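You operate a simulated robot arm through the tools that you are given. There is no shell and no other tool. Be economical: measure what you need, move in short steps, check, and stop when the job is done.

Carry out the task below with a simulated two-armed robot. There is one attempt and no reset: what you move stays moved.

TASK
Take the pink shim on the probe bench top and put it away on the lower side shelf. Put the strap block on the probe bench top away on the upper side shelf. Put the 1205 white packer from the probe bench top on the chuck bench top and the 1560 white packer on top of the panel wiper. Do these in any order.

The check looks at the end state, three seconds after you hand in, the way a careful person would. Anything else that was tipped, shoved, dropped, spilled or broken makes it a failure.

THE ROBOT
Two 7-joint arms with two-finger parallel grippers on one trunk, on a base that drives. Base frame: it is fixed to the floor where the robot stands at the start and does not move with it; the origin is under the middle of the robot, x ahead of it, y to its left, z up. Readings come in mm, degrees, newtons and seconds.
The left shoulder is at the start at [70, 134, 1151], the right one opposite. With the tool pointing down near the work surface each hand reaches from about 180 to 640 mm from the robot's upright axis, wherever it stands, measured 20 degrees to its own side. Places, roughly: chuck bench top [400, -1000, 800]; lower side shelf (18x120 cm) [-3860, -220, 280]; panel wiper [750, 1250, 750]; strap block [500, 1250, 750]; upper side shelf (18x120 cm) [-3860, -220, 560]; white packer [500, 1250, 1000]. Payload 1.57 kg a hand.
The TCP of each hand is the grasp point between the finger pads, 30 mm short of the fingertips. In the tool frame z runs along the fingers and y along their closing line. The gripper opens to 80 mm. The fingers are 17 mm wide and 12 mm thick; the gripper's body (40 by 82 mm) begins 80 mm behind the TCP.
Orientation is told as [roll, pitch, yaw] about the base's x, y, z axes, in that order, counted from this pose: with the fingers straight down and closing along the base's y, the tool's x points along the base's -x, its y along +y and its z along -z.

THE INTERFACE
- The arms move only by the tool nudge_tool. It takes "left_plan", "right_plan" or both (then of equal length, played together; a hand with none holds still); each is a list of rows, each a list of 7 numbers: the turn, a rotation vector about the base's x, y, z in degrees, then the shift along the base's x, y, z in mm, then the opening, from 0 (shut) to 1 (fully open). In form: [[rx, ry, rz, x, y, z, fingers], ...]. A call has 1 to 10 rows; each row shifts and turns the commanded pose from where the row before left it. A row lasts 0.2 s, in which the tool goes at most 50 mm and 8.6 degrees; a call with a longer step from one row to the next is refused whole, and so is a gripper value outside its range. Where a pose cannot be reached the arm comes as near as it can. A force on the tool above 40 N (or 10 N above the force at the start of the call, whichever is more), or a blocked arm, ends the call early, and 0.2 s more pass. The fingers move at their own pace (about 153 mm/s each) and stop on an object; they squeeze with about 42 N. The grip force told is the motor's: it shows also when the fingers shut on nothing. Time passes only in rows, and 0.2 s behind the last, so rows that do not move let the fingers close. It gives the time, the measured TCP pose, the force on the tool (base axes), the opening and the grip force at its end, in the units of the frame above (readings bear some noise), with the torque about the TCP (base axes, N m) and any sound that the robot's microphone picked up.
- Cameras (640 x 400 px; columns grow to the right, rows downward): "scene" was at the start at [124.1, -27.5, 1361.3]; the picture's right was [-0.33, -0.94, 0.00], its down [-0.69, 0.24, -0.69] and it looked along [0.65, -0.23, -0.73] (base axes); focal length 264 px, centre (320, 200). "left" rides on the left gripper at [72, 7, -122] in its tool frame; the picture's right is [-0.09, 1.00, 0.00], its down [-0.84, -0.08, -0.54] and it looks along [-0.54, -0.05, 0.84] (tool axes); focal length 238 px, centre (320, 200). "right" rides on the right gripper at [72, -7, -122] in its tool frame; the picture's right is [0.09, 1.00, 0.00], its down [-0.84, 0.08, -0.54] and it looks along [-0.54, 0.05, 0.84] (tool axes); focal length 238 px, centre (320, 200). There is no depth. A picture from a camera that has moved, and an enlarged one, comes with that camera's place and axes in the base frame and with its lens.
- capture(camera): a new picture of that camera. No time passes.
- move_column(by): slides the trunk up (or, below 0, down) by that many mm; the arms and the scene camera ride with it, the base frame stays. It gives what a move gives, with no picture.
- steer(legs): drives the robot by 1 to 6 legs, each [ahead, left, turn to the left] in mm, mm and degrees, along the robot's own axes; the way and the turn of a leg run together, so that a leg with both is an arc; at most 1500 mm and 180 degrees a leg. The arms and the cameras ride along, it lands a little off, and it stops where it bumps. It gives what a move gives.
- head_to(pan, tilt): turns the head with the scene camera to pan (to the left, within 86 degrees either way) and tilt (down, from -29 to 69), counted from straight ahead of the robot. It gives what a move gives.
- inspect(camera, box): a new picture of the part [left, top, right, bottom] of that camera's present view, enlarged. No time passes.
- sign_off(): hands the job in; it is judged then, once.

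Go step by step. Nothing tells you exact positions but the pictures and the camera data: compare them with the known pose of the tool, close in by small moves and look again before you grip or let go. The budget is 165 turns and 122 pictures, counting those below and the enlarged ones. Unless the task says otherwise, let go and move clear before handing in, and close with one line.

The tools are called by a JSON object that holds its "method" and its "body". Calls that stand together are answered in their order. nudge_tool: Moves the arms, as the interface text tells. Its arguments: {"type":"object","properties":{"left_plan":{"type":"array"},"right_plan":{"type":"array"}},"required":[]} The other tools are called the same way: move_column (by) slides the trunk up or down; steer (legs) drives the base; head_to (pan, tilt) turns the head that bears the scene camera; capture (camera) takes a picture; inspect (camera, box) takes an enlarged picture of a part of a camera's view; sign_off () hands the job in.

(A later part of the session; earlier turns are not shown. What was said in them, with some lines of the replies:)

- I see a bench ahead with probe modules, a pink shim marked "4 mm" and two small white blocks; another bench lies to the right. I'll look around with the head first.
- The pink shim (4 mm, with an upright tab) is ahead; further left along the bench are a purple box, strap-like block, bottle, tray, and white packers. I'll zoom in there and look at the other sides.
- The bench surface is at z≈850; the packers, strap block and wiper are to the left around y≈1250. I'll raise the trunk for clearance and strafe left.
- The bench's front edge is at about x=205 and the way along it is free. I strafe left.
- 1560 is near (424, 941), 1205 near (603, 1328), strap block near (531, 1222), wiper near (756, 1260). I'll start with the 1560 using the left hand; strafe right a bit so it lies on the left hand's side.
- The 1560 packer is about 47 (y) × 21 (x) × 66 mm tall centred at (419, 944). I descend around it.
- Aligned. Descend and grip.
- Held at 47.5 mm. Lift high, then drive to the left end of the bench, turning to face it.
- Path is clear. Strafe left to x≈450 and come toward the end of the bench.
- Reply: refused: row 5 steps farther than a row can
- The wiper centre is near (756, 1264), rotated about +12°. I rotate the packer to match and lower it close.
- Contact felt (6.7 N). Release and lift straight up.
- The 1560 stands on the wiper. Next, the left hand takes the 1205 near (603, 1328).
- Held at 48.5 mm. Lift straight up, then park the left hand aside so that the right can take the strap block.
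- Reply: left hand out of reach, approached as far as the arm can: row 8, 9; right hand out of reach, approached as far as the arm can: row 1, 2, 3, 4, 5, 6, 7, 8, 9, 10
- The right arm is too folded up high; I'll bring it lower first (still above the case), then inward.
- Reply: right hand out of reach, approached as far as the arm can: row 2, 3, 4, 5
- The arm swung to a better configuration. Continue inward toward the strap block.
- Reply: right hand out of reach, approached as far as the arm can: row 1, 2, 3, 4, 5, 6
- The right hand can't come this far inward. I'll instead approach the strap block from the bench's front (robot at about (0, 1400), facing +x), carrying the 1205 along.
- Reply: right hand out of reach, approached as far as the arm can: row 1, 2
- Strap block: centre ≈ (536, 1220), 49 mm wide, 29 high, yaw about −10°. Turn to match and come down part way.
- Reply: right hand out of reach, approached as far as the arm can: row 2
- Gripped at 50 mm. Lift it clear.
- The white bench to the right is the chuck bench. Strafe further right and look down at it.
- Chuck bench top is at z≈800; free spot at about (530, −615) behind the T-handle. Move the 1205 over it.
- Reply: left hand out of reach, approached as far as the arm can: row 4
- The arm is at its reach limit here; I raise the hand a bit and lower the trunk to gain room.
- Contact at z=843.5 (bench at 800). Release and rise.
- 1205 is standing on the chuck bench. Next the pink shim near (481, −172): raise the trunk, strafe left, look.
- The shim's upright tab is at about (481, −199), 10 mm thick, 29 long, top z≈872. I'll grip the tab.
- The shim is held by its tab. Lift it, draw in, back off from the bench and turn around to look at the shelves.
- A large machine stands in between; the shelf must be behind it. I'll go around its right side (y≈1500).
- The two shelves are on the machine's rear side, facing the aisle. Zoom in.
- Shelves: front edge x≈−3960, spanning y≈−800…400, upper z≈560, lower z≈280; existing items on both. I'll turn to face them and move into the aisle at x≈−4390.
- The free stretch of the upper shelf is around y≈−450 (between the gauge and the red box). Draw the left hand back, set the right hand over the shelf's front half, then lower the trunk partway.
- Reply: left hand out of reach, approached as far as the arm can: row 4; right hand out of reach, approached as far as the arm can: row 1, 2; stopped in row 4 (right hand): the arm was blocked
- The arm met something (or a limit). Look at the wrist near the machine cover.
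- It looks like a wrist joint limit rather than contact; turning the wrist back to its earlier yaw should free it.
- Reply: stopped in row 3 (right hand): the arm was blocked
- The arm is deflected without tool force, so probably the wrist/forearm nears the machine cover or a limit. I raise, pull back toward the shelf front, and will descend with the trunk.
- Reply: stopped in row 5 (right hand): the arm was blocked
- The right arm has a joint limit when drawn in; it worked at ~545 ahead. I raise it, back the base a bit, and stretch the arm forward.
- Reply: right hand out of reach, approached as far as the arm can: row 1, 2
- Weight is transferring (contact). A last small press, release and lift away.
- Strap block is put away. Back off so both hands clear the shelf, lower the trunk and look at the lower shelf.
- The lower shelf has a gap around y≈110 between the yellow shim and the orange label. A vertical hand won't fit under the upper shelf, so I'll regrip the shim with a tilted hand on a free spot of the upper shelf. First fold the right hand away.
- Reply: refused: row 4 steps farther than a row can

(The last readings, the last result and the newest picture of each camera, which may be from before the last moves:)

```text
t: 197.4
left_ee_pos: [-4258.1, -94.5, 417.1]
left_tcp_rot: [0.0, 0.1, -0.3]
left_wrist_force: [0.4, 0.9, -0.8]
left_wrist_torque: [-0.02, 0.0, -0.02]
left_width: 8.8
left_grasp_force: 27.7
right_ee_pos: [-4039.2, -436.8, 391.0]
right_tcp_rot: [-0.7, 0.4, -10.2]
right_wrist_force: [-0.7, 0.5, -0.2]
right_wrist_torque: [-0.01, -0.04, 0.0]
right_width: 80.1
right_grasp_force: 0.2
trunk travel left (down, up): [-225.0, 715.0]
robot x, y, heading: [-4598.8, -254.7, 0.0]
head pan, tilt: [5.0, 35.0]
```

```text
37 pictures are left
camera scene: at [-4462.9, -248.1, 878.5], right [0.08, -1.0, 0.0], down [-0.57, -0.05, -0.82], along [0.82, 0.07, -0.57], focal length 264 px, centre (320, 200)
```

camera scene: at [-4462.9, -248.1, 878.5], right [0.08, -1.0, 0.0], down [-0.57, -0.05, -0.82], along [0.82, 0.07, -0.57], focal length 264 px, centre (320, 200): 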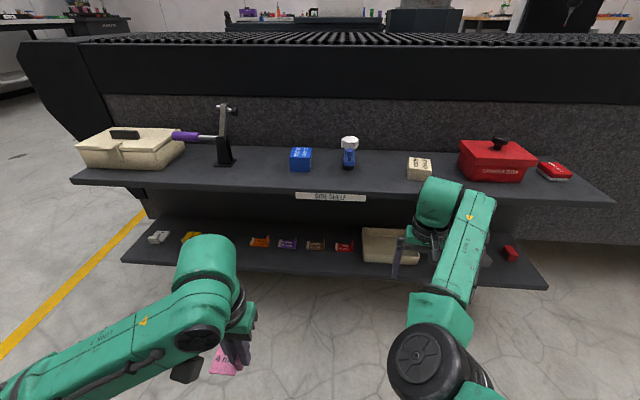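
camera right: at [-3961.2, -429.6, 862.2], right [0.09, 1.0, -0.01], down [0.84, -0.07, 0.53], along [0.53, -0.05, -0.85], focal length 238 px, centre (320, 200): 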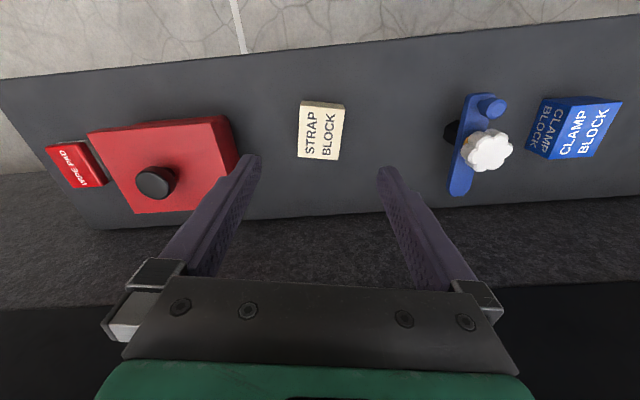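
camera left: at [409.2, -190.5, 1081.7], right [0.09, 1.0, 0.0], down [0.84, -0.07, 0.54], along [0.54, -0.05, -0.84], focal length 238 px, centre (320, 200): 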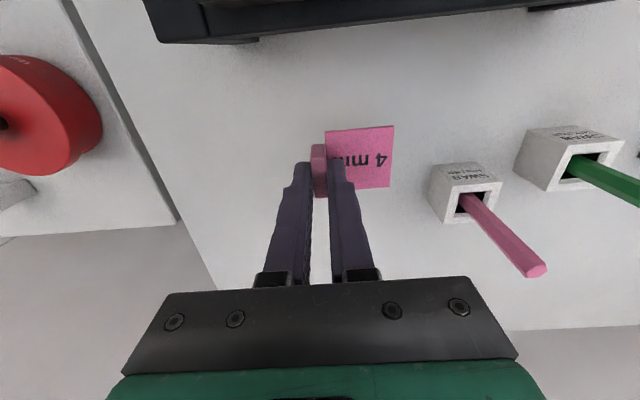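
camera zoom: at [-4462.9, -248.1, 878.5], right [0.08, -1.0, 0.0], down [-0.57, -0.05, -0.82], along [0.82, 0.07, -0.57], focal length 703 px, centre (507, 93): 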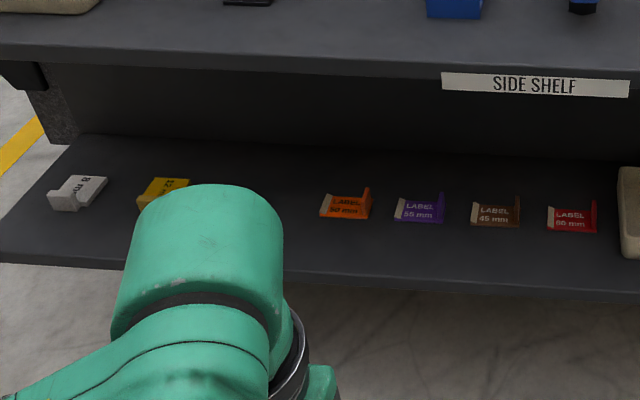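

{"method": "nudge_tool", "body": {"right_plan": [[0, 0, 0, -30, -35, 0, 0.5], [0, 0, 0, -30, -35, 0, 0.5], [0, 0, 0, -30, -35, 10, 0.5], [0, 0, 0, -25, -25, 30, 0.5], [0, 0, 0, -15, -15, 40, 0.5], [0, 0, 0, 0, 0, 45, 0.5], [0, 0, 0, 0, 0, 45, 0.5], [0, 0, 0, 0, 0, 45, 0.5]]}}

{"method": "capture", "body": {"camera": "scene"}}

```text
t: 199.2
left_ee_pos: [-4259.2, -93.8, 417.2]
left_tcp_rot: [-0.1, -0.1, -0.2]
left_wrist_force: [0.0, 0.3, 0.7]
left_wrist_torque: [-0.02, -0.01, 0.02]
left_width: 8.7
left_grasp_force: 27.6
right_ee_pos: [-4148.1, -611.3, 597.7]
right_tcp_rot: [-0.5, 0.5, -10.2]
right_wrist_force: [-0.3, 0.3, -0.1]
right_wrist_torque: [-0.04, 0.0, -0.01]
right_width: 40.0
right_grasp_force: 0.0
right hand out of reach, approached as far as the arm can: row 3, 4, 5, 6, 7
trunk travel left (down, up): [-225.0, 715.0]
robot x, y, heading: [-4595.9, -252.5, -0.4]
head pan, tilt: [5.0, 35.0]
```

```text
36 pictures are left
camera scene: at [-4463.1, -247.9, 878.5], right [0.08, -1.0, 0.0], down [-0.57, -0.05, -0.82], along [0.82, 0.07, -0.57], focal length 264 px, centre (320, 200)
```

scene: 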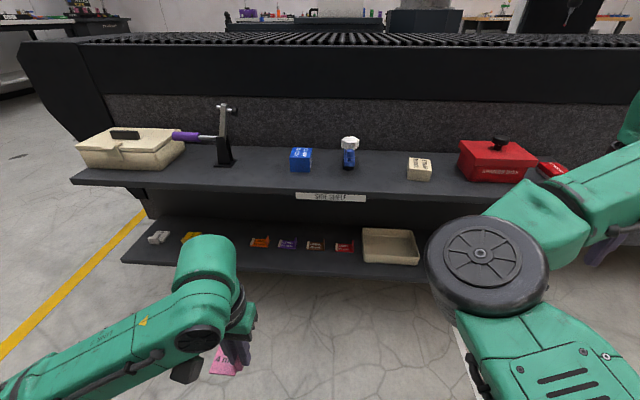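

{"method": "nudge_tool", "body": {"right_plan": [[0, 0, 0, -30, 0, 0, 0.5], [0, 0, 0, -30, 0, 0, 0.5], [0, 0, 0, -20, 0, 0, 0.5], [0, 0, 0, 0, 0, 0, 0.5]]}}

{"method": "move_column", "body": {"by": 300}}

{"method": "steer", "body": {"legs": [[105, 0, 0]]}}

```text
t: 200.2
left_ee_pos: [-4258.8, -94.2, 418.7]
left_tcp_rot: [0.0, 0.0, -0.2]
left_wrist_force: [0.2, 0.1, -0.2]
left_wrist_torque: [0.01, 0.01, 0.04]
left_width: 9.0
left_grasp_force: 27.6
right_ee_pos: [-4204.8, -634.5, 597.0]
right_tcp_rot: [-0.6, 0.5, -10.3]
right_wrist_force: [0.1, -0.3, 0.4]
right_wrist_torque: [0.03, -0.03, 0.01]
right_width: 40.0
right_grasp_force: 0.1
right hand out of reach, approached as far as the arm can: row 1, 2, 3
trunk travel left (down, up): [-225.0, 715.0]
robot x, y, heading: [-4598.8, -254.0, -0.2]
head pan, tilt: [5.0, 35.0]
```

```text
t: 203.2
left_ee_pos: [-4259.6, -93.0, 717.5]
left_tcp_rot: [0.1, 0.1, -0.3]
left_wrist_force: [-0.4, -0.6, -0.4]
left_wrist_torque: [-0.02, -0.02, -0.02]
left_width: 8.9
left_grasp_force: 27.5
right_ee_pos: [-4203.6, -634.6, 896.3]
right_tcp_rot: [-0.6, 0.5, -10.3]
right_wrist_force: [-0.1, 0.1, -0.2]
right_wrist_torque: [-0.01, 0.02, 0.03]
right_width: 40.0
right_grasp_force: 0.0
trunk travel left (down, up): [-525.0, 415.0]
robot x, y, heading: [-4597.5, -253.3, -0.4]
head pan, tilt: [5.0, 35.0]
```

```text
t: 204.4
left_ee_pos: [-4155.4, -93.2, 717.2]
left_tcp_rot: [0.0, 0.1, -0.2]
left_wrist_force: [0.2, 0.6, -0.8]
left_wrist_torque: [-0.05, -0.01, -0.03]
left_width: 9.1
left_grasp_force: 27.7
right_ee_pos: [-4100.3, -633.5, 896.1]
right_tcp_rot: [-0.6, 0.5, -10.4]
right_wrist_force: [-0.6, 0.4, 0.1]
right_wrist_torque: [-0.01, 0.02, -0.01]
right_width: 40.2
right_grasp_force: 0.1
trunk travel left (down, up): [-525.0, 415.0]
robot x, y, heading: [-4494.7, -256.6, -0.3]
head pan, tilt: [5.0, 35.0]
```

{"method": "nudge_tool", "body": {"left_plan": [[0, 0, 0, 44, 4, 0, 0], [0, 0, 0, 44, 4, 0, 0], [0, 0, 0, 44, 4, 0, 0], [0, 0, 0, 44, 3, 0, 0], [0, 0, 0, 44, 3, -15, 0], [0, 0, 0, 0, 0, -20, 0], [0, 0, 0, 0, 0, 0, 0]]}}

{"method": "capture", "body": {"camera": "left"}}

{"method": "capture", "body": {"camera": "scene"}}

```text
t: 206.0
left_ee_pos: [-3935.1, -76.9, 682.7]
left_tcp_rot: [0.0, 0.0, -0.4]
left_wrist_force: [0.6, 0.5, -0.8]
left_wrist_torque: [-0.03, 0.0, 0.01]
left_width: 8.7
left_grasp_force: 27.5
right_ee_pos: [-4098.7, -634.0, 896.2]
right_tcp_rot: [-0.4, 0.5, -10.2]
right_wrist_force: [0.1, -0.3, -1.3]
right_wrist_torque: [0.0, -0.03, -0.02]
right_width: 39.9
right_grasp_force: 0.0
trunk travel left (down, up): [-525.0, 415.0]
robot x, y, heading: [-4496.1, -255.7, -0.5]
head pan, tilt: [5.0, 35.0]
```

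```text
35 pictures are left
camera left: at [-4005.7, -69.3, 805.2], right [0.1, 1.0, 0.0], down [0.84, -0.08, 0.54], along [0.54, -0.05, -0.84], focal length 238 px, centre (320, 200)
```

left: 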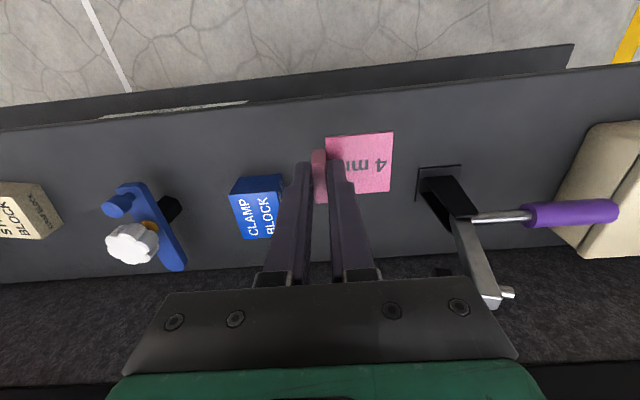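

```text
34 pictures are left
camera scene: at [-4358.4, -248.8, 1178.5], right [0.08, -1.0, 0.0], down [-0.57, -0.05, -0.82], along [0.82, 0.07, -0.57], focal length 264 px, centre (320, 200)
```

scene: 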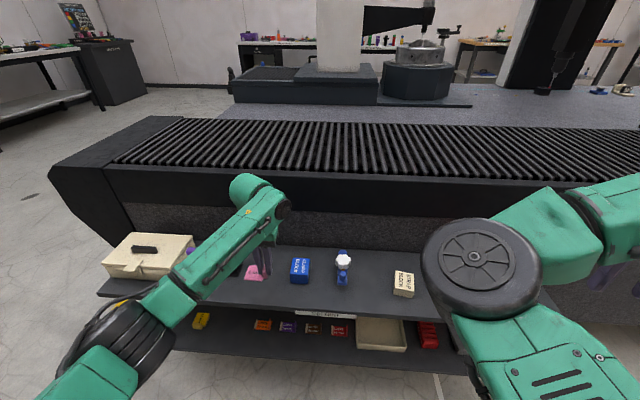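

{"method": "nudge_tool", "body": {"left_plan": [[0, 0, 0, 15, 0, -30, 0], [0, 0, 0, 0, 0, -30, 0], [0, 0, 0, 0, 0, -15, 0], [0, 0, 0, 0, 0, 0, 0]]}}

{"method": "nudge_tool", "body": {"left_plan": [[0, 0, 0, 0, 0, -5, 0], [0, 0, 0, 0, 0, 0, 0]]}}

{"method": "nudge_tool", "body": {"left_plan": [[0, 0, 0, 0, 0, -2, 0], [0, 0, 0, 0, 0, 0, 0]]}}

```text
t: 207.0
left_ee_pos: [-3919.9, -76.4, 607.6]
left_tcp_rot: [0.0, 0.0, -0.4]
left_wrist_force: [-0.2, 1.0, -0.3]
left_wrist_torque: [0.0, -0.01, -0.01]
left_width: 8.9
left_grasp_force: 27.3
right_ee_pos: [-4099.2, -635.8, 896.2]
right_tcp_rot: [-0.6, 0.5, -10.3]
right_wrist_force: [0.0, -0.4, -0.1]
right_wrist_torque: [-0.01, -0.01, 0.01]
right_width: 39.7
right_grasp_force: 0.1
trunk travel left (down, up): [-525.0, 415.0]
robot x, y, heading: [-4496.3, -256.1, -0.3]
head pan, tilt: [5.0, 35.0]
```

```text
t: 207.6
left_ee_pos: [-3919.5, -76.4, 601.8]
left_tcp_rot: [0.0, 0.0, -0.3]
left_wrist_force: [0.4, 0.2, -0.5]
left_wrist_torque: [0.01, -0.05, -0.01]
left_width: 9.0
left_grasp_force: 27.8
right_ee_pos: [-4099.5, -634.9, 896.9]
right_tcp_rot: [-0.7, 0.5, -10.3]
right_wrist_force: [-0.1, -0.5, 0.2]
right_wrist_torque: [0.04, -0.01, 0.0]
right_width: 40.1
right_grasp_force: 0.1
trunk travel left (down, up): [-525.0, 415.0]
robot x, y, heading: [-4494.6, -253.3, -0.1]
head pan, tilt: [5.0, 35.0]
```

```text
t: 208.2
left_ee_pos: [-3919.0, -74.8, 599.9]
left_tcp_rot: [0.0, 0.2, -0.2]
left_wrist_force: [0.5, 0.2, -0.4]
left_wrist_torque: [-0.05, 0.01, 0.03]
left_width: 8.9
left_grasp_force: 27.4
right_ee_pos: [-4099.8, -634.7, 896.5]
right_tcp_rot: [-0.6, 0.5, -10.3]
right_wrist_force: [-0.3, -0.7, -0.3]
right_wrist_torque: [0.0, 0.03, -0.02]
right_width: 39.9
right_grasp_force: 0.0
trunk travel left (down, up): [-525.0, 415.0]
robot x, y, heading: [-4496.0, -253.1, -0.3]
head pan, tilt: [5.0, 35.0]
```

{"method": "nudge_tool", "body": {"left_plan": [[0, 0, 0, 0, 0, -2, 0], [0, 0, 0, 0, 0, 0, 0]]}}

{"method": "inspect", "body": {"camera": "left", "box": [240, 60, 440, 185]}}

```text
t: 208.8
left_ee_pos: [-3920.4, -76.7, 598.2]
left_tcp_rot: [-0.1, 0.2, -0.3]
left_wrist_force: [-1.1, 0.4, -0.2]
left_wrist_torque: [-0.05, 0.02, 0.02]
left_width: 8.7
left_grasp_force: 27.4
right_ee_pos: [-4100.2, -635.3, 897.2]
right_tcp_rot: [-0.6, 0.5, -10.4]
right_wrist_force: [-0.8, 0.3, 0.4]
right_wrist_torque: [-0.01, -0.01, 0.0]
right_width: 40.0
right_grasp_force: 0.0
trunk travel left (down, up): [-525.0, 415.0]
robot x, y, heading: [-4495.4, -253.1, -0.4]
head pan, tilt: [5.0, 35.0]
```

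```text
3.20 times, centred on (340, 122) of left
camera zoom: at [-3991.2, -69.0, 721.5], right [0.1, 1.0, 0.0], down [0.84, -0.08, 0.54], along [0.54, -0.05, -0.84], focal length 763 px, centre (256, 448)
```

zoom: 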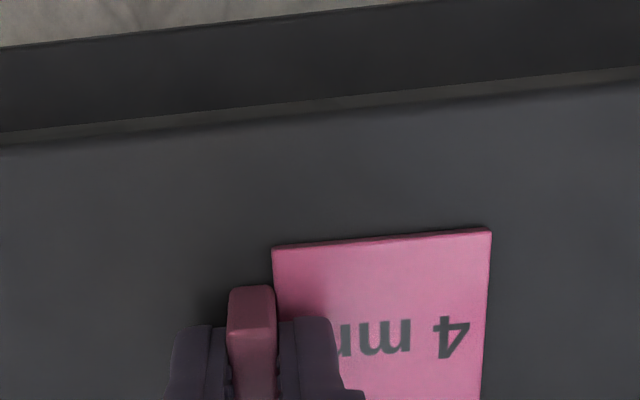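

{"method": "nudge_tool", "body": {"left_plan": [[0, 0, 0, 0, 0, -1.5, 0], [0, 0, 0, 0, 0, 0, 0]]}}

{"method": "nudge_tool", "body": {"left_plan": [[0, 0, 0, 0, 0, -1.5, 0], [0, 0, 0, 0, 0, 0, 0]]}}

```text
t: 209.4
left_ee_pos: [-3920.4, -77.1, 598.2]
left_tcp_rot: [0.0, 0.0, -0.1]
left_wrist_force: [0.5, 0.8, 3.7]
left_wrist_torque: [0.05, 0.07, 0.0]
left_width: 8.9
left_grasp_force: 27.6
right_ee_pos: [-4099.8, -634.2, 897.3]
right_tcp_rot: [-0.4, 0.4, -10.2]
right_wrist_force: [0.3, -0.2, -0.3]
right_wrist_torque: [0.02, -0.03, 0.01]
right_width: 40.1
right_grasp_force: 0.0
trunk travel left (down, up): [-525.0, 415.0]
robot x, y, heading: [-4494.2, -252.5, -0.4]
head pan, tilt: [5.0, 35.0]
```

```text
t: 210.0
left_ee_pos: [-3921.2, -77.4, 599.1]
left_tcp_rot: [0.0, -0.2, -0.3]
left_wrist_force: [0.9, -0.2, 10.9]
left_wrist_torque: [0.02, 0.17, -0.01]
left_width: 9.2
left_grasp_force: 27.8
right_ee_pos: [-4101.4, -634.8, 897.1]
right_tcp_rot: [-0.5, 0.4, -10.4]
right_wrist_force: [-0.5, -0.2, -0.2]
right_wrist_torque: [-0.01, -0.01, 0.01]
right_width: 39.7
right_grasp_force: 0.0
trunk travel left (down, up): [-525.0, 415.0]
robot x, y, heading: [-4495.4, -254.0, 0.0]
head pan, tilt: [5.0, 35.0]
```

Contact. Release, rise, tilt the hand 40° forward, and come back to the tab.

{"method": "nudge_tool", "body": {"left_plan": [[0, 0, 0, 0, 0, 0, 0.35], [0, 0, 0, 0, 0, 0, 0.4], [0, 0, 0, 0, 0, 25, 0.4], [0, 0, 0, 0, 0, 35, 0.4], [0, -8, 0, -4, 0, 0, 0.4], [0, -8, 0, -4, 0, 0, 0.4], [0, -8, 0, -4, 0, 0, 0.4], [0, -8, 0, -2, 0, 0, 0.4], [0, -8, 0, 0, 0, 0, 0.4], [0, 0, 0, 0, 0, 0, 0.4]]}}

{"method": "capture", "body": {"camera": "left"}}

{"method": "capture", "body": {"camera": "scene"}}

```text
t: 212.2
left_ee_pos: [-3933.3, -75.6, 656.2]
left_tcp_rot: [0.2, -40.0, -0.4]
left_wrist_force: [-0.1, 0.7, -0.3]
left_wrist_torque: [0.02, 0.0, 0.0]
left_width: 31.7
left_grasp_force: 0.0
right_ee_pos: [-4099.0, -635.2, 896.5]
right_tcp_rot: [-0.6, 0.5, -10.3]
right_wrist_force: [0.1, 1.0, -0.6]
right_wrist_torque: [0.0, 0.03, -0.01]
right_width: 40.0
right_grasp_force: 0.0
trunk travel left (down, up): [-525.0, 415.0]
robot x, y, heading: [-4494.8, -254.8, -0.4]
head pan, tilt: [5.0, 35.0]
```

```text
32 pictures are left
camera left: at [-4066.4, -68.6, 704.0], right [0.07, 1.0, 0.06], down [0.29, -0.08, 0.95], along [0.95, -0.05, -0.3], focal length 238 px, centre (320, 200)
```

left: 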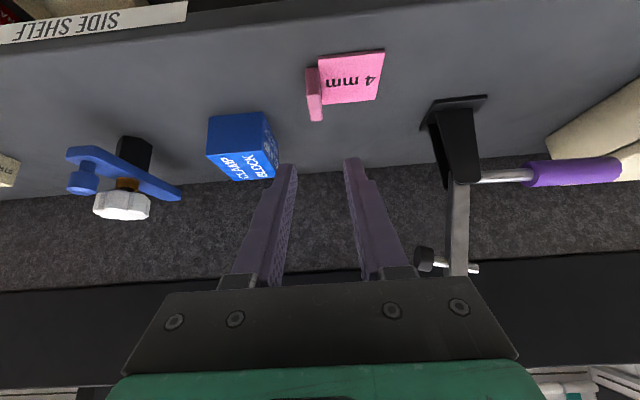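

```text
31 pictures are left
camera scene: at [-4358.5, -248.7, 1178.5], right [0.08, -1.0, 0.0], down [-0.57, -0.05, -0.82], along [0.82, 0.07, -0.57], focal length 264 px, centre (320, 200)
```

scene: 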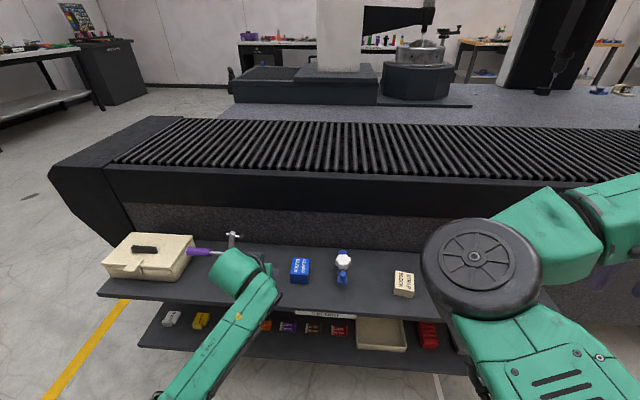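

{"method": "nudge_tool", "body": {"left_plan": [[0, 0, 0, -1, 0, -30, 0.4], [0, 0, 0, 0, 0, -20, 0.4], [0, 0, 0, 0, 0, -9, 0.4], [0, 0, 0, 0, 0, 0, 0.4]]}}

{"method": "capture", "body": {"camera": "left"}}

```text
t: 213.2
left_ee_pos: [-3934.4, -75.7, 596.3]
left_tcp_rot: [0.2, -40.0, -0.2]
left_wrist_force: [0.0, 0.0, -1.0]
left_wrist_torque: [-0.02, 0.03, 0.05]
left_width: 31.8
left_grasp_force: 0.0
right_ee_pos: [-4100.4, -634.6, 898.0]
right_tcp_rot: [-0.5, 0.5, -10.3]
right_wrist_force: [-0.4, 0.1, 0.7]
right_wrist_torque: [0.01, 0.04, -0.01]
right_width: 39.9
right_grasp_force: 0.1
trunk travel left (down, up): [-525.0, 415.0]
robot x, y, heading: [-4497.5, -254.7, -0.2]
head pan, tilt: [5.0, 35.0]
```

```text
30 pictures are left
camera left: at [-4067.2, -68.3, 645.0], right [0.07, 1.0, 0.06], down [0.29, -0.08, 0.95], along [0.95, -0.05, -0.3], focal length 238 px, centre (320, 200)
```

left: 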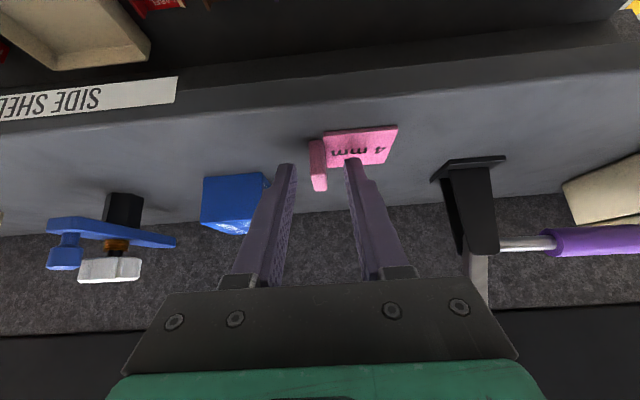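

{"method": "nudge_tool", "body": {"left_plan": [[0, 0, 0, 0, 0, 0, 0], [0, 0, 0, 0, 0, 0, 0], [0, 0, 0, 0, 0, 0, 0], [0, 0, 0, 0, 0, 15, 0], [0, 0, 0, 0, 0, 25, 0], [0, 0, 0, 0, 0, 0, 0]]}}

{"method": "capture", "body": {"camera": "left"}}

```text
t: 214.6
left_ee_pos: [-3935.0, -75.3, 637.1]
left_tcp_rot: [0.2, -40.0, -0.4]
left_wrist_force: [0.3, 0.0, -1.7]
left_wrist_torque: [0.0, 0.03, 0.0]
left_width: 8.9
left_grasp_force: 27.5
right_ee_pos: [-4098.5, -634.4, 896.1]
right_tcp_rot: [-0.6, 0.5, -10.3]
right_wrist_force: [0.6, 0.4, 0.5]
right_wrist_torque: [0.01, 0.01, 0.01]
right_width: 39.9
right_grasp_force: 0.0
trunk travel left (down, up): [-525.0, 415.0]
robot x, y, heading: [-4495.4, -254.1, -0.2]
head pan, tilt: [5.0, 35.0]
```

```text
29 pictures are left
camera left: at [-4067.4, -68.1, 685.1], right [0.07, 1.0, 0.06], down [0.29, -0.08, 0.95], along [0.95, -0.05, -0.3], focal length 238 px, centre (320, 200)
```

left: 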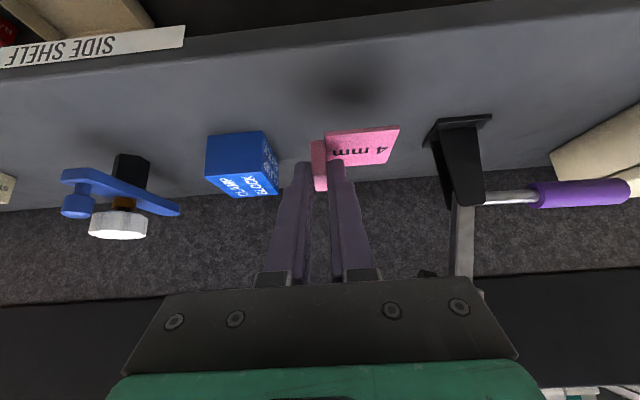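

Regripped with tilt. Back off, strafe left to the gap's y, and lower the trunk to the lower shelf's level.

{"method": "steer", "body": {"legs": [[-120, 0, 0], [0, 165, 0]]}}

{"method": "move_column", "body": {"by": -270}}

{"method": "capture", "body": {"camera": "left"}}

{"method": "capture", "body": {"camera": "scene"}}

```text
t: 216.9
left_ee_pos: [-4054.6, 89.5, 636.5]
left_tcp_rot: [0.1, -40.0, -0.1]
left_wrist_force: [-0.5, 0.7, -1.2]
left_wrist_torque: [-0.04, -0.01, -0.01]
left_width: 9.1
left_grasp_force: 27.8
right_ee_pos: [-4218.5, -470.4, 897.1]
right_tcp_rot: [-0.6, 0.5, -10.2]
right_wrist_force: [-0.2, -0.2, 0.9]
right_wrist_torque: [-0.03, 0.0, -0.01]
right_width: 40.1
right_grasp_force: 0.1
trunk travel left (down, up): [-525.0, 415.0]
robot x, y, heading: [-4612.6, -90.5, -0.4]
head pan, tilt: [5.0, 35.0]
```

```text
t: 219.6
left_ee_pos: [-4054.6, 88.6, 366.9]
left_tcp_rot: [0.2, -40.0, -0.3]
left_wrist_force: [-0.7, -0.6, -0.9]
left_wrist_torque: [0.0, 0.01, -0.05]
left_width: 8.9
left_grasp_force: 27.7
right_ee_pos: [-4219.3, -470.3, 627.3]
right_tcp_rot: [-0.6, 0.6, -10.1]
right_wrist_force: [-0.1, 0.8, -0.5]
right_wrist_torque: [-0.02, 0.03, -0.02]
right_width: 40.0
right_grasp_force: 0.0
trunk travel left (down, up): [-255.0, 685.0]
robot x, y, heading: [-4615.0, -90.3, -0.1]
head pan, tilt: [5.0, 35.0]
```

```text
28 pictures are left
camera left: at [-4187.1, 96.4, 414.9], right [0.07, 1.0, 0.06], down [0.29, -0.08, 0.95], along [0.95, -0.05, -0.3], focal length 238 px, centre (320, 200)
```

left: 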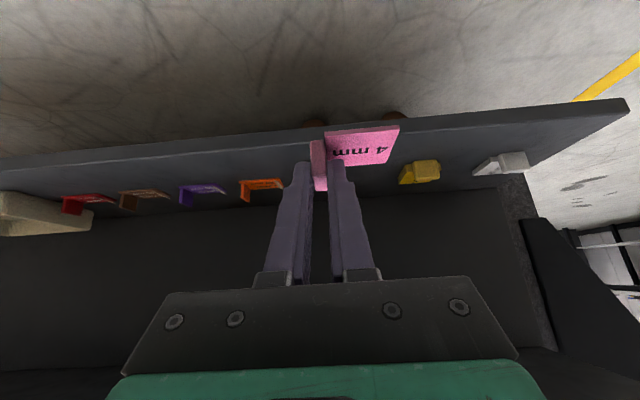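

```text
27 pictures are left
camera scene: at [-4478.2, -84.1, 908.6], right [0.08, -1.0, 0.0], down [-0.57, -0.05, -0.82], along [0.82, 0.07, -0.57], focal length 264 px, centre (320, 200)
```

scene: 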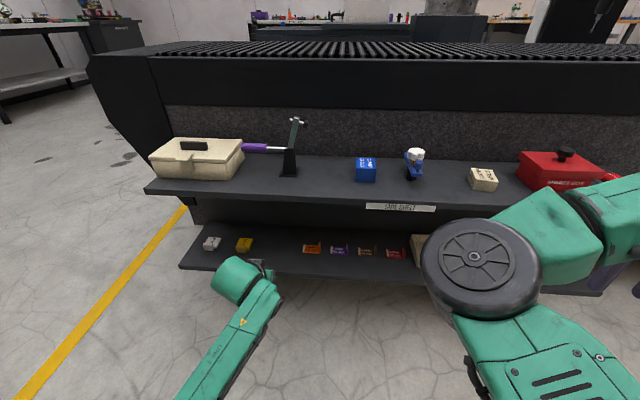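

The gap (y≈26…197) is clear and the shim is lined up. Drive forward to bring it over the lower shelf.

{"method": "steer", "body": {"legs": [[70, 0, 0]]}}

{"method": "steer", "body": {"legs": [[55, 0, 0]]}}

{"method": "capture", "body": {"camera": "left"}}

{"method": "capture", "body": {"camera": "scene"}}

```text
t: 220.7
left_ee_pos: [-3984.8, 87.9, 365.6]
left_tcp_rot: [0.2, -40.0, -0.3]
left_wrist_force: [0.1, 0.0, -1.1]
left_wrist_torque: [-0.02, 0.02, -0.02]
left_width: 8.8
left_grasp_force: 27.6
right_ee_pos: [-4149.5, -471.1, 626.6]
right_tcp_rot: [-0.6, 0.4, -10.3]
right_wrist_force: [0.3, -0.2, 0.1]
right_wrist_torque: [-0.01, 0.02, -0.01]
right_width: 39.9
right_grasp_force: 0.1
trunk travel left (down, up): [-255.0, 685.0]
robot x, y, heading: [-4545.6, -92.3, -0.2]
head pan, tilt: [5.0, 35.0]
```

```text
t: 221.6
left_ee_pos: [-3928.9, 88.1, 367.0]
left_tcp_rot: [0.1, -39.9, -0.2]
left_wrist_force: [0.6, -0.5, -1.1]
left_wrist_torque: [0.0, 0.02, 0.04]
left_width: 8.8
left_grasp_force: 27.7
right_ee_pos: [-4093.6, -470.2, 626.5]
right_tcp_rot: [-0.6, 0.5, -10.2]
right_wrist_force: [-1.0, -0.4, 0.9]
right_wrist_torque: [-0.03, 0.03, 0.01]
right_width: 40.1
right_grasp_force: 0.1
trunk travel left (down, up): [-255.0, 685.0]
robot x, y, heading: [-4487.8, -91.2, 0.0]
head pan, tilt: [5.0, 35.0]
```

```text
26 pictures are left
camera left: at [-4061.7, 95.9, 414.6], right [0.07, 1.0, 0.06], down [0.29, -0.08, 0.95], along [0.95, -0.05, -0.3], focal length 238 px, centre (320, 200)
```

left: 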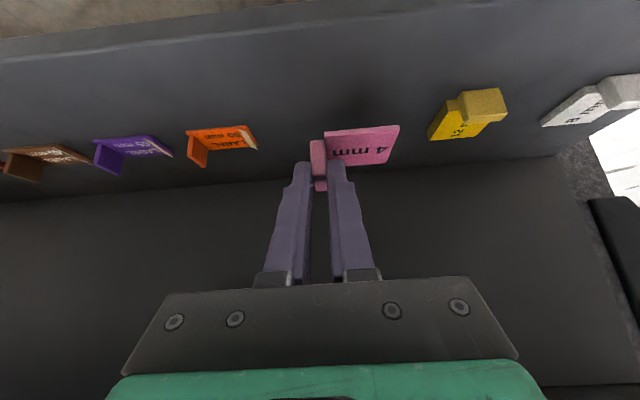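

```text
25 pictures are left
camera scene: at [-4352.5, -84.7, 908.5], right [0.08, -1.0, 0.0], down [-0.57, -0.05, -0.82], along [0.82, 0.07, -0.57], focal length 264 px, centre (320, 200)
```

scene: 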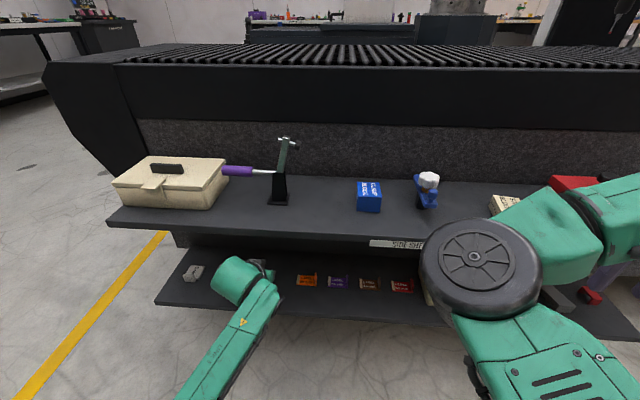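

{"method": "nudge_tool", "body": {"left_plan": [[0, 0, 0, 0, 0, -25, 0], [0, 0, 0, 0, 0, -16, 0], [0, 0, 0, 0, 0, 0, 0]]}}

{"method": "nudge_tool", "body": {"left_plan": [[0, 0, 0, 0, 0, -6, 0], [0, 0, 0, 0, 0, 0, 0]]}}

{"method": "nudge_tool", "body": {"left_plan": [[0, 0, 0, 0, 0, -2, 0], [0, 0, 0, 0, 0, 0, 0]]}}

```text
t: 222.4
left_ee_pos: [-3929.6, 88.3, 325.7]
left_tcp_rot: [0.2, -39.9, -0.3]
left_wrist_force: [0.0, 0.4, -1.0]
left_wrist_torque: [0.0, -0.02, 0.01]
left_width: 9.1
left_grasp_force: 27.6
right_ee_pos: [-4093.1, -470.3, 627.2]
right_tcp_rot: [-0.5, 0.5, -10.2]
right_wrist_force: [-0.1, -0.4, 0.0]
right_wrist_torque: [0.02, -0.04, 0.03]
right_width: 39.7
right_grasp_force: 0.0
trunk travel left (down, up): [-255.0, 685.0]
robot x, y, heading: [-4488.5, -92.4, -0.0]
head pan, tilt: [5.0, 35.0]
```

```text
t: 223.0
left_ee_pos: [-3929.1, 88.4, 319.2]
left_tcp_rot: [0.2, -39.8, -0.1]
left_wrist_force: [-0.9, 0.6, 0.2]
left_wrist_torque: [0.0, 0.0, -0.01]
left_width: 8.8
left_grasp_force: 27.5
right_ee_pos: [-4093.6, -471.9, 627.2]
right_tcp_rot: [-0.7, 0.5, -10.1]
right_wrist_force: [-0.4, -0.1, 0.9]
right_wrist_torque: [-0.01, 0.01, -0.02]
right_width: 40.0
right_grasp_force: 0.1
trunk travel left (down, up): [-255.0, 685.0]
robot x, y, heading: [-4490.2, -91.7, -0.3]
head pan, tilt: [5.0, 35.0]
```

```text
t: 223.6
left_ee_pos: [-3929.0, 88.8, 316.3]
left_tcp_rot: [0.3, -39.9, -0.4]
left_wrist_force: [0.8, -0.3, -0.5]
left_wrist_torque: [-0.02, 0.04, 0.02]
left_width: 8.9
left_grasp_force: 27.5
right_ee_pos: [-4093.5, -471.1, 626.8]
right_tcp_rot: [-0.5, 0.5, -10.2]
right_wrist_force: [-1.5, -0.8, -0.8]
right_wrist_torque: [0.02, 0.01, 0.01]
right_width: 40.1
right_grasp_force: 0.1
trunk travel left (down, up): [-255.0, 685.0]
robot x, y, heading: [-4494.2, -88.3, -0.4]
head pan, tilt: [5.0, 35.0]
```

{"method": "nudge_tool", "body": {"left_plan": [[0, 0, 0, 0, 0, -1.5, 0], [0, 0, 0, 0, 0, 0, 0]]}}

{"method": "inspect", "body": {"camera": "left", "box": [260, 90, 460, 215]}}

```text
t: 224.2
left_ee_pos: [-3929.0, 86.8, 316.5]
left_tcp_rot: [0.0, -40.0, -0.3]
left_wrist_force: [0.9, 0.3, 2.2]
left_wrist_torque: [-0.07, -0.04, -0.02]
left_width: 9.0
left_grasp_force: 27.2
right_ee_pos: [-4094.1, -469.7, 627.1]
right_tcp_rot: [-0.6, 0.5, -10.3]
right_wrist_force: [-0.6, 0.0, 0.5]
right_wrist_torque: [0.02, 0.0, 0.0]
right_width: 40.1
right_grasp_force: 0.1
trunk travel left (down, up): [-255.0, 685.0]
robot x, y, heading: [-4487.0, -87.7, 0.0]
head pan, tilt: [5.0, 35.0]
```

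```text
3.20 times, centred on (360, 152) of left
camera zoom: at [-4061.6, 95.6, 364.8], right [0.07, 1.0, 0.06], down [0.29, -0.08, 0.95], along [0.95, -0.05, -0.3], focal length 763 px, centre (192, 352)
```

zoom: 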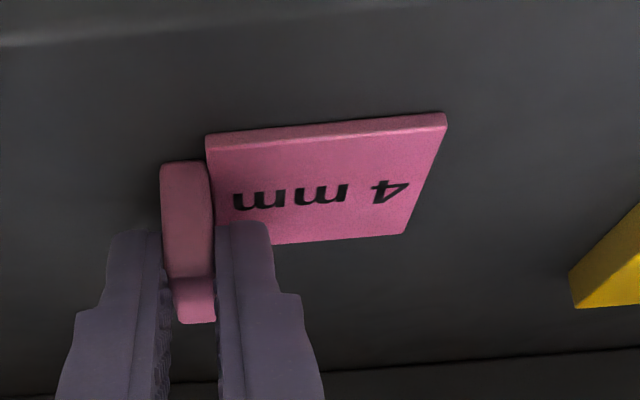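

Contact. Press 1 mm more, release, rise a little and withdraw.

{"method": "nudge_tool", "body": {"left_plan": [[0, 0, 0, 0, 0, -1, 0], [0, 0, 0, 0, 0, 0, 0], [0, 0, 0, 0, 0, 0, 0.3], [0, 0, 0, 0, 0, 0, 0.35], [0, 0, 0, 0, 0, 20, 0.35], [0, 0, 0, 0, 0, 30, 0.35], [0, 0, 0, 0, 0, 0, 0.35]]}}

{"method": "capture", "body": {"camera": "left"}}

```text
t: 225.8
left_ee_pos: [-3929.0, 88.0, 365.3]
left_tcp_rot: [0.3, -39.9, -0.2]
left_wrist_force: [0.8, -0.8, -0.5]
left_wrist_torque: [0.01, 0.01, 0.01]
left_width: 27.8
left_grasp_force: 0.1
right_ee_pos: [-4093.3, -470.5, 627.2]
right_tcp_rot: [-0.5, 0.5, -10.2]
right_wrist_force: [0.5, -0.2, 0.0]
right_wrist_torque: [0.01, 0.02, 0.02]
right_width: 40.0
right_grasp_force: 0.0
trunk travel left (down, up): [-255.0, 685.0]
robot x, y, heading: [-4490.1, -92.2, -0.4]
head pan, tilt: [5.0, 35.0]
```

```text
23 pictures are left
camera left: at [-4061.8, 96.3, 413.6], right [0.07, 1.0, 0.06], down [0.29, -0.08, 0.95], along [0.95, -0.05, -0.3], focal length 238 px, centre (320, 200)
```

left: 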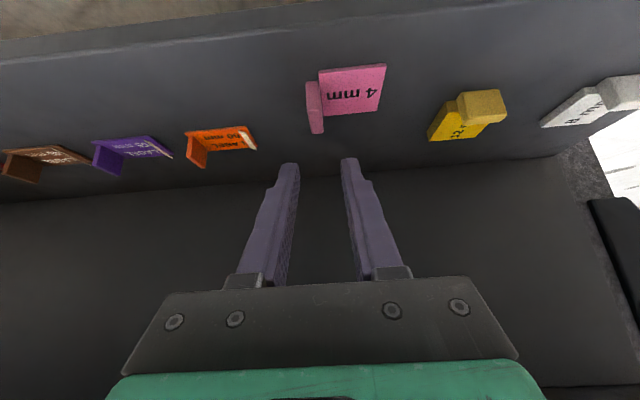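

The shim lies flat on the lower shelf. Withdraw the robot straight back and take a last look.

{"method": "steer", "body": {"legs": [[-130, 0, 0]]}}

{"method": "capture", "body": {"camera": "scene"}}

```text
t: 227.1
left_ee_pos: [-4061.5, 89.6, 365.9]
left_tcp_rot: [0.3, -39.9, -0.1]
left_wrist_force: [0.2, 0.8, 0.3]
left_wrist_torque: [0.01, 0.0, 0.02]
left_width: 28.1
left_grasp_force: 0.1
right_ee_pos: [-4223.9, -469.5, 627.4]
right_tcp_rot: [-0.5, 0.4, -10.1]
right_wrist_force: [-0.3, -0.2, -0.1]
right_wrist_torque: [0.02, 0.02, 0.04]
right_width: 40.2
right_grasp_force: 0.0
trunk travel left (down, up): [-255.0, 685.0]
robot x, y, heading: [-4619.5, -91.9, -0.3]
head pan, tilt: [5.0, 35.0]
```

```text
22 pictures are left
camera scene: at [-4484.5, -84.1, 908.6], right [0.08, -1.0, 0.0], down [-0.57, -0.05, -0.82], along [0.82, 0.07, -0.57], focal length 264 px, centre (320, 200)
```

scene: 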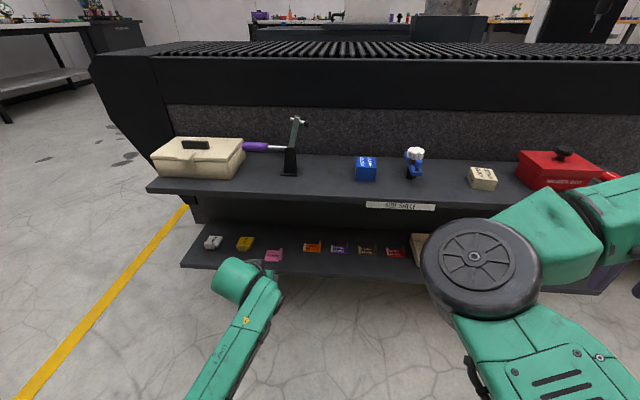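

All four pieces are in place and both hands are clear, so I'm handing in.

{"method": "sign_off", "body": {}}

```text
The job is handed in.
```

All four items are placed and handed in: the pink shim is on the lower side shelf and the strap block on the upper side shelf. The 1205 packer is on the chuck bench top, and the 1560 packer is standing on the panel wiper, slightly off centre.
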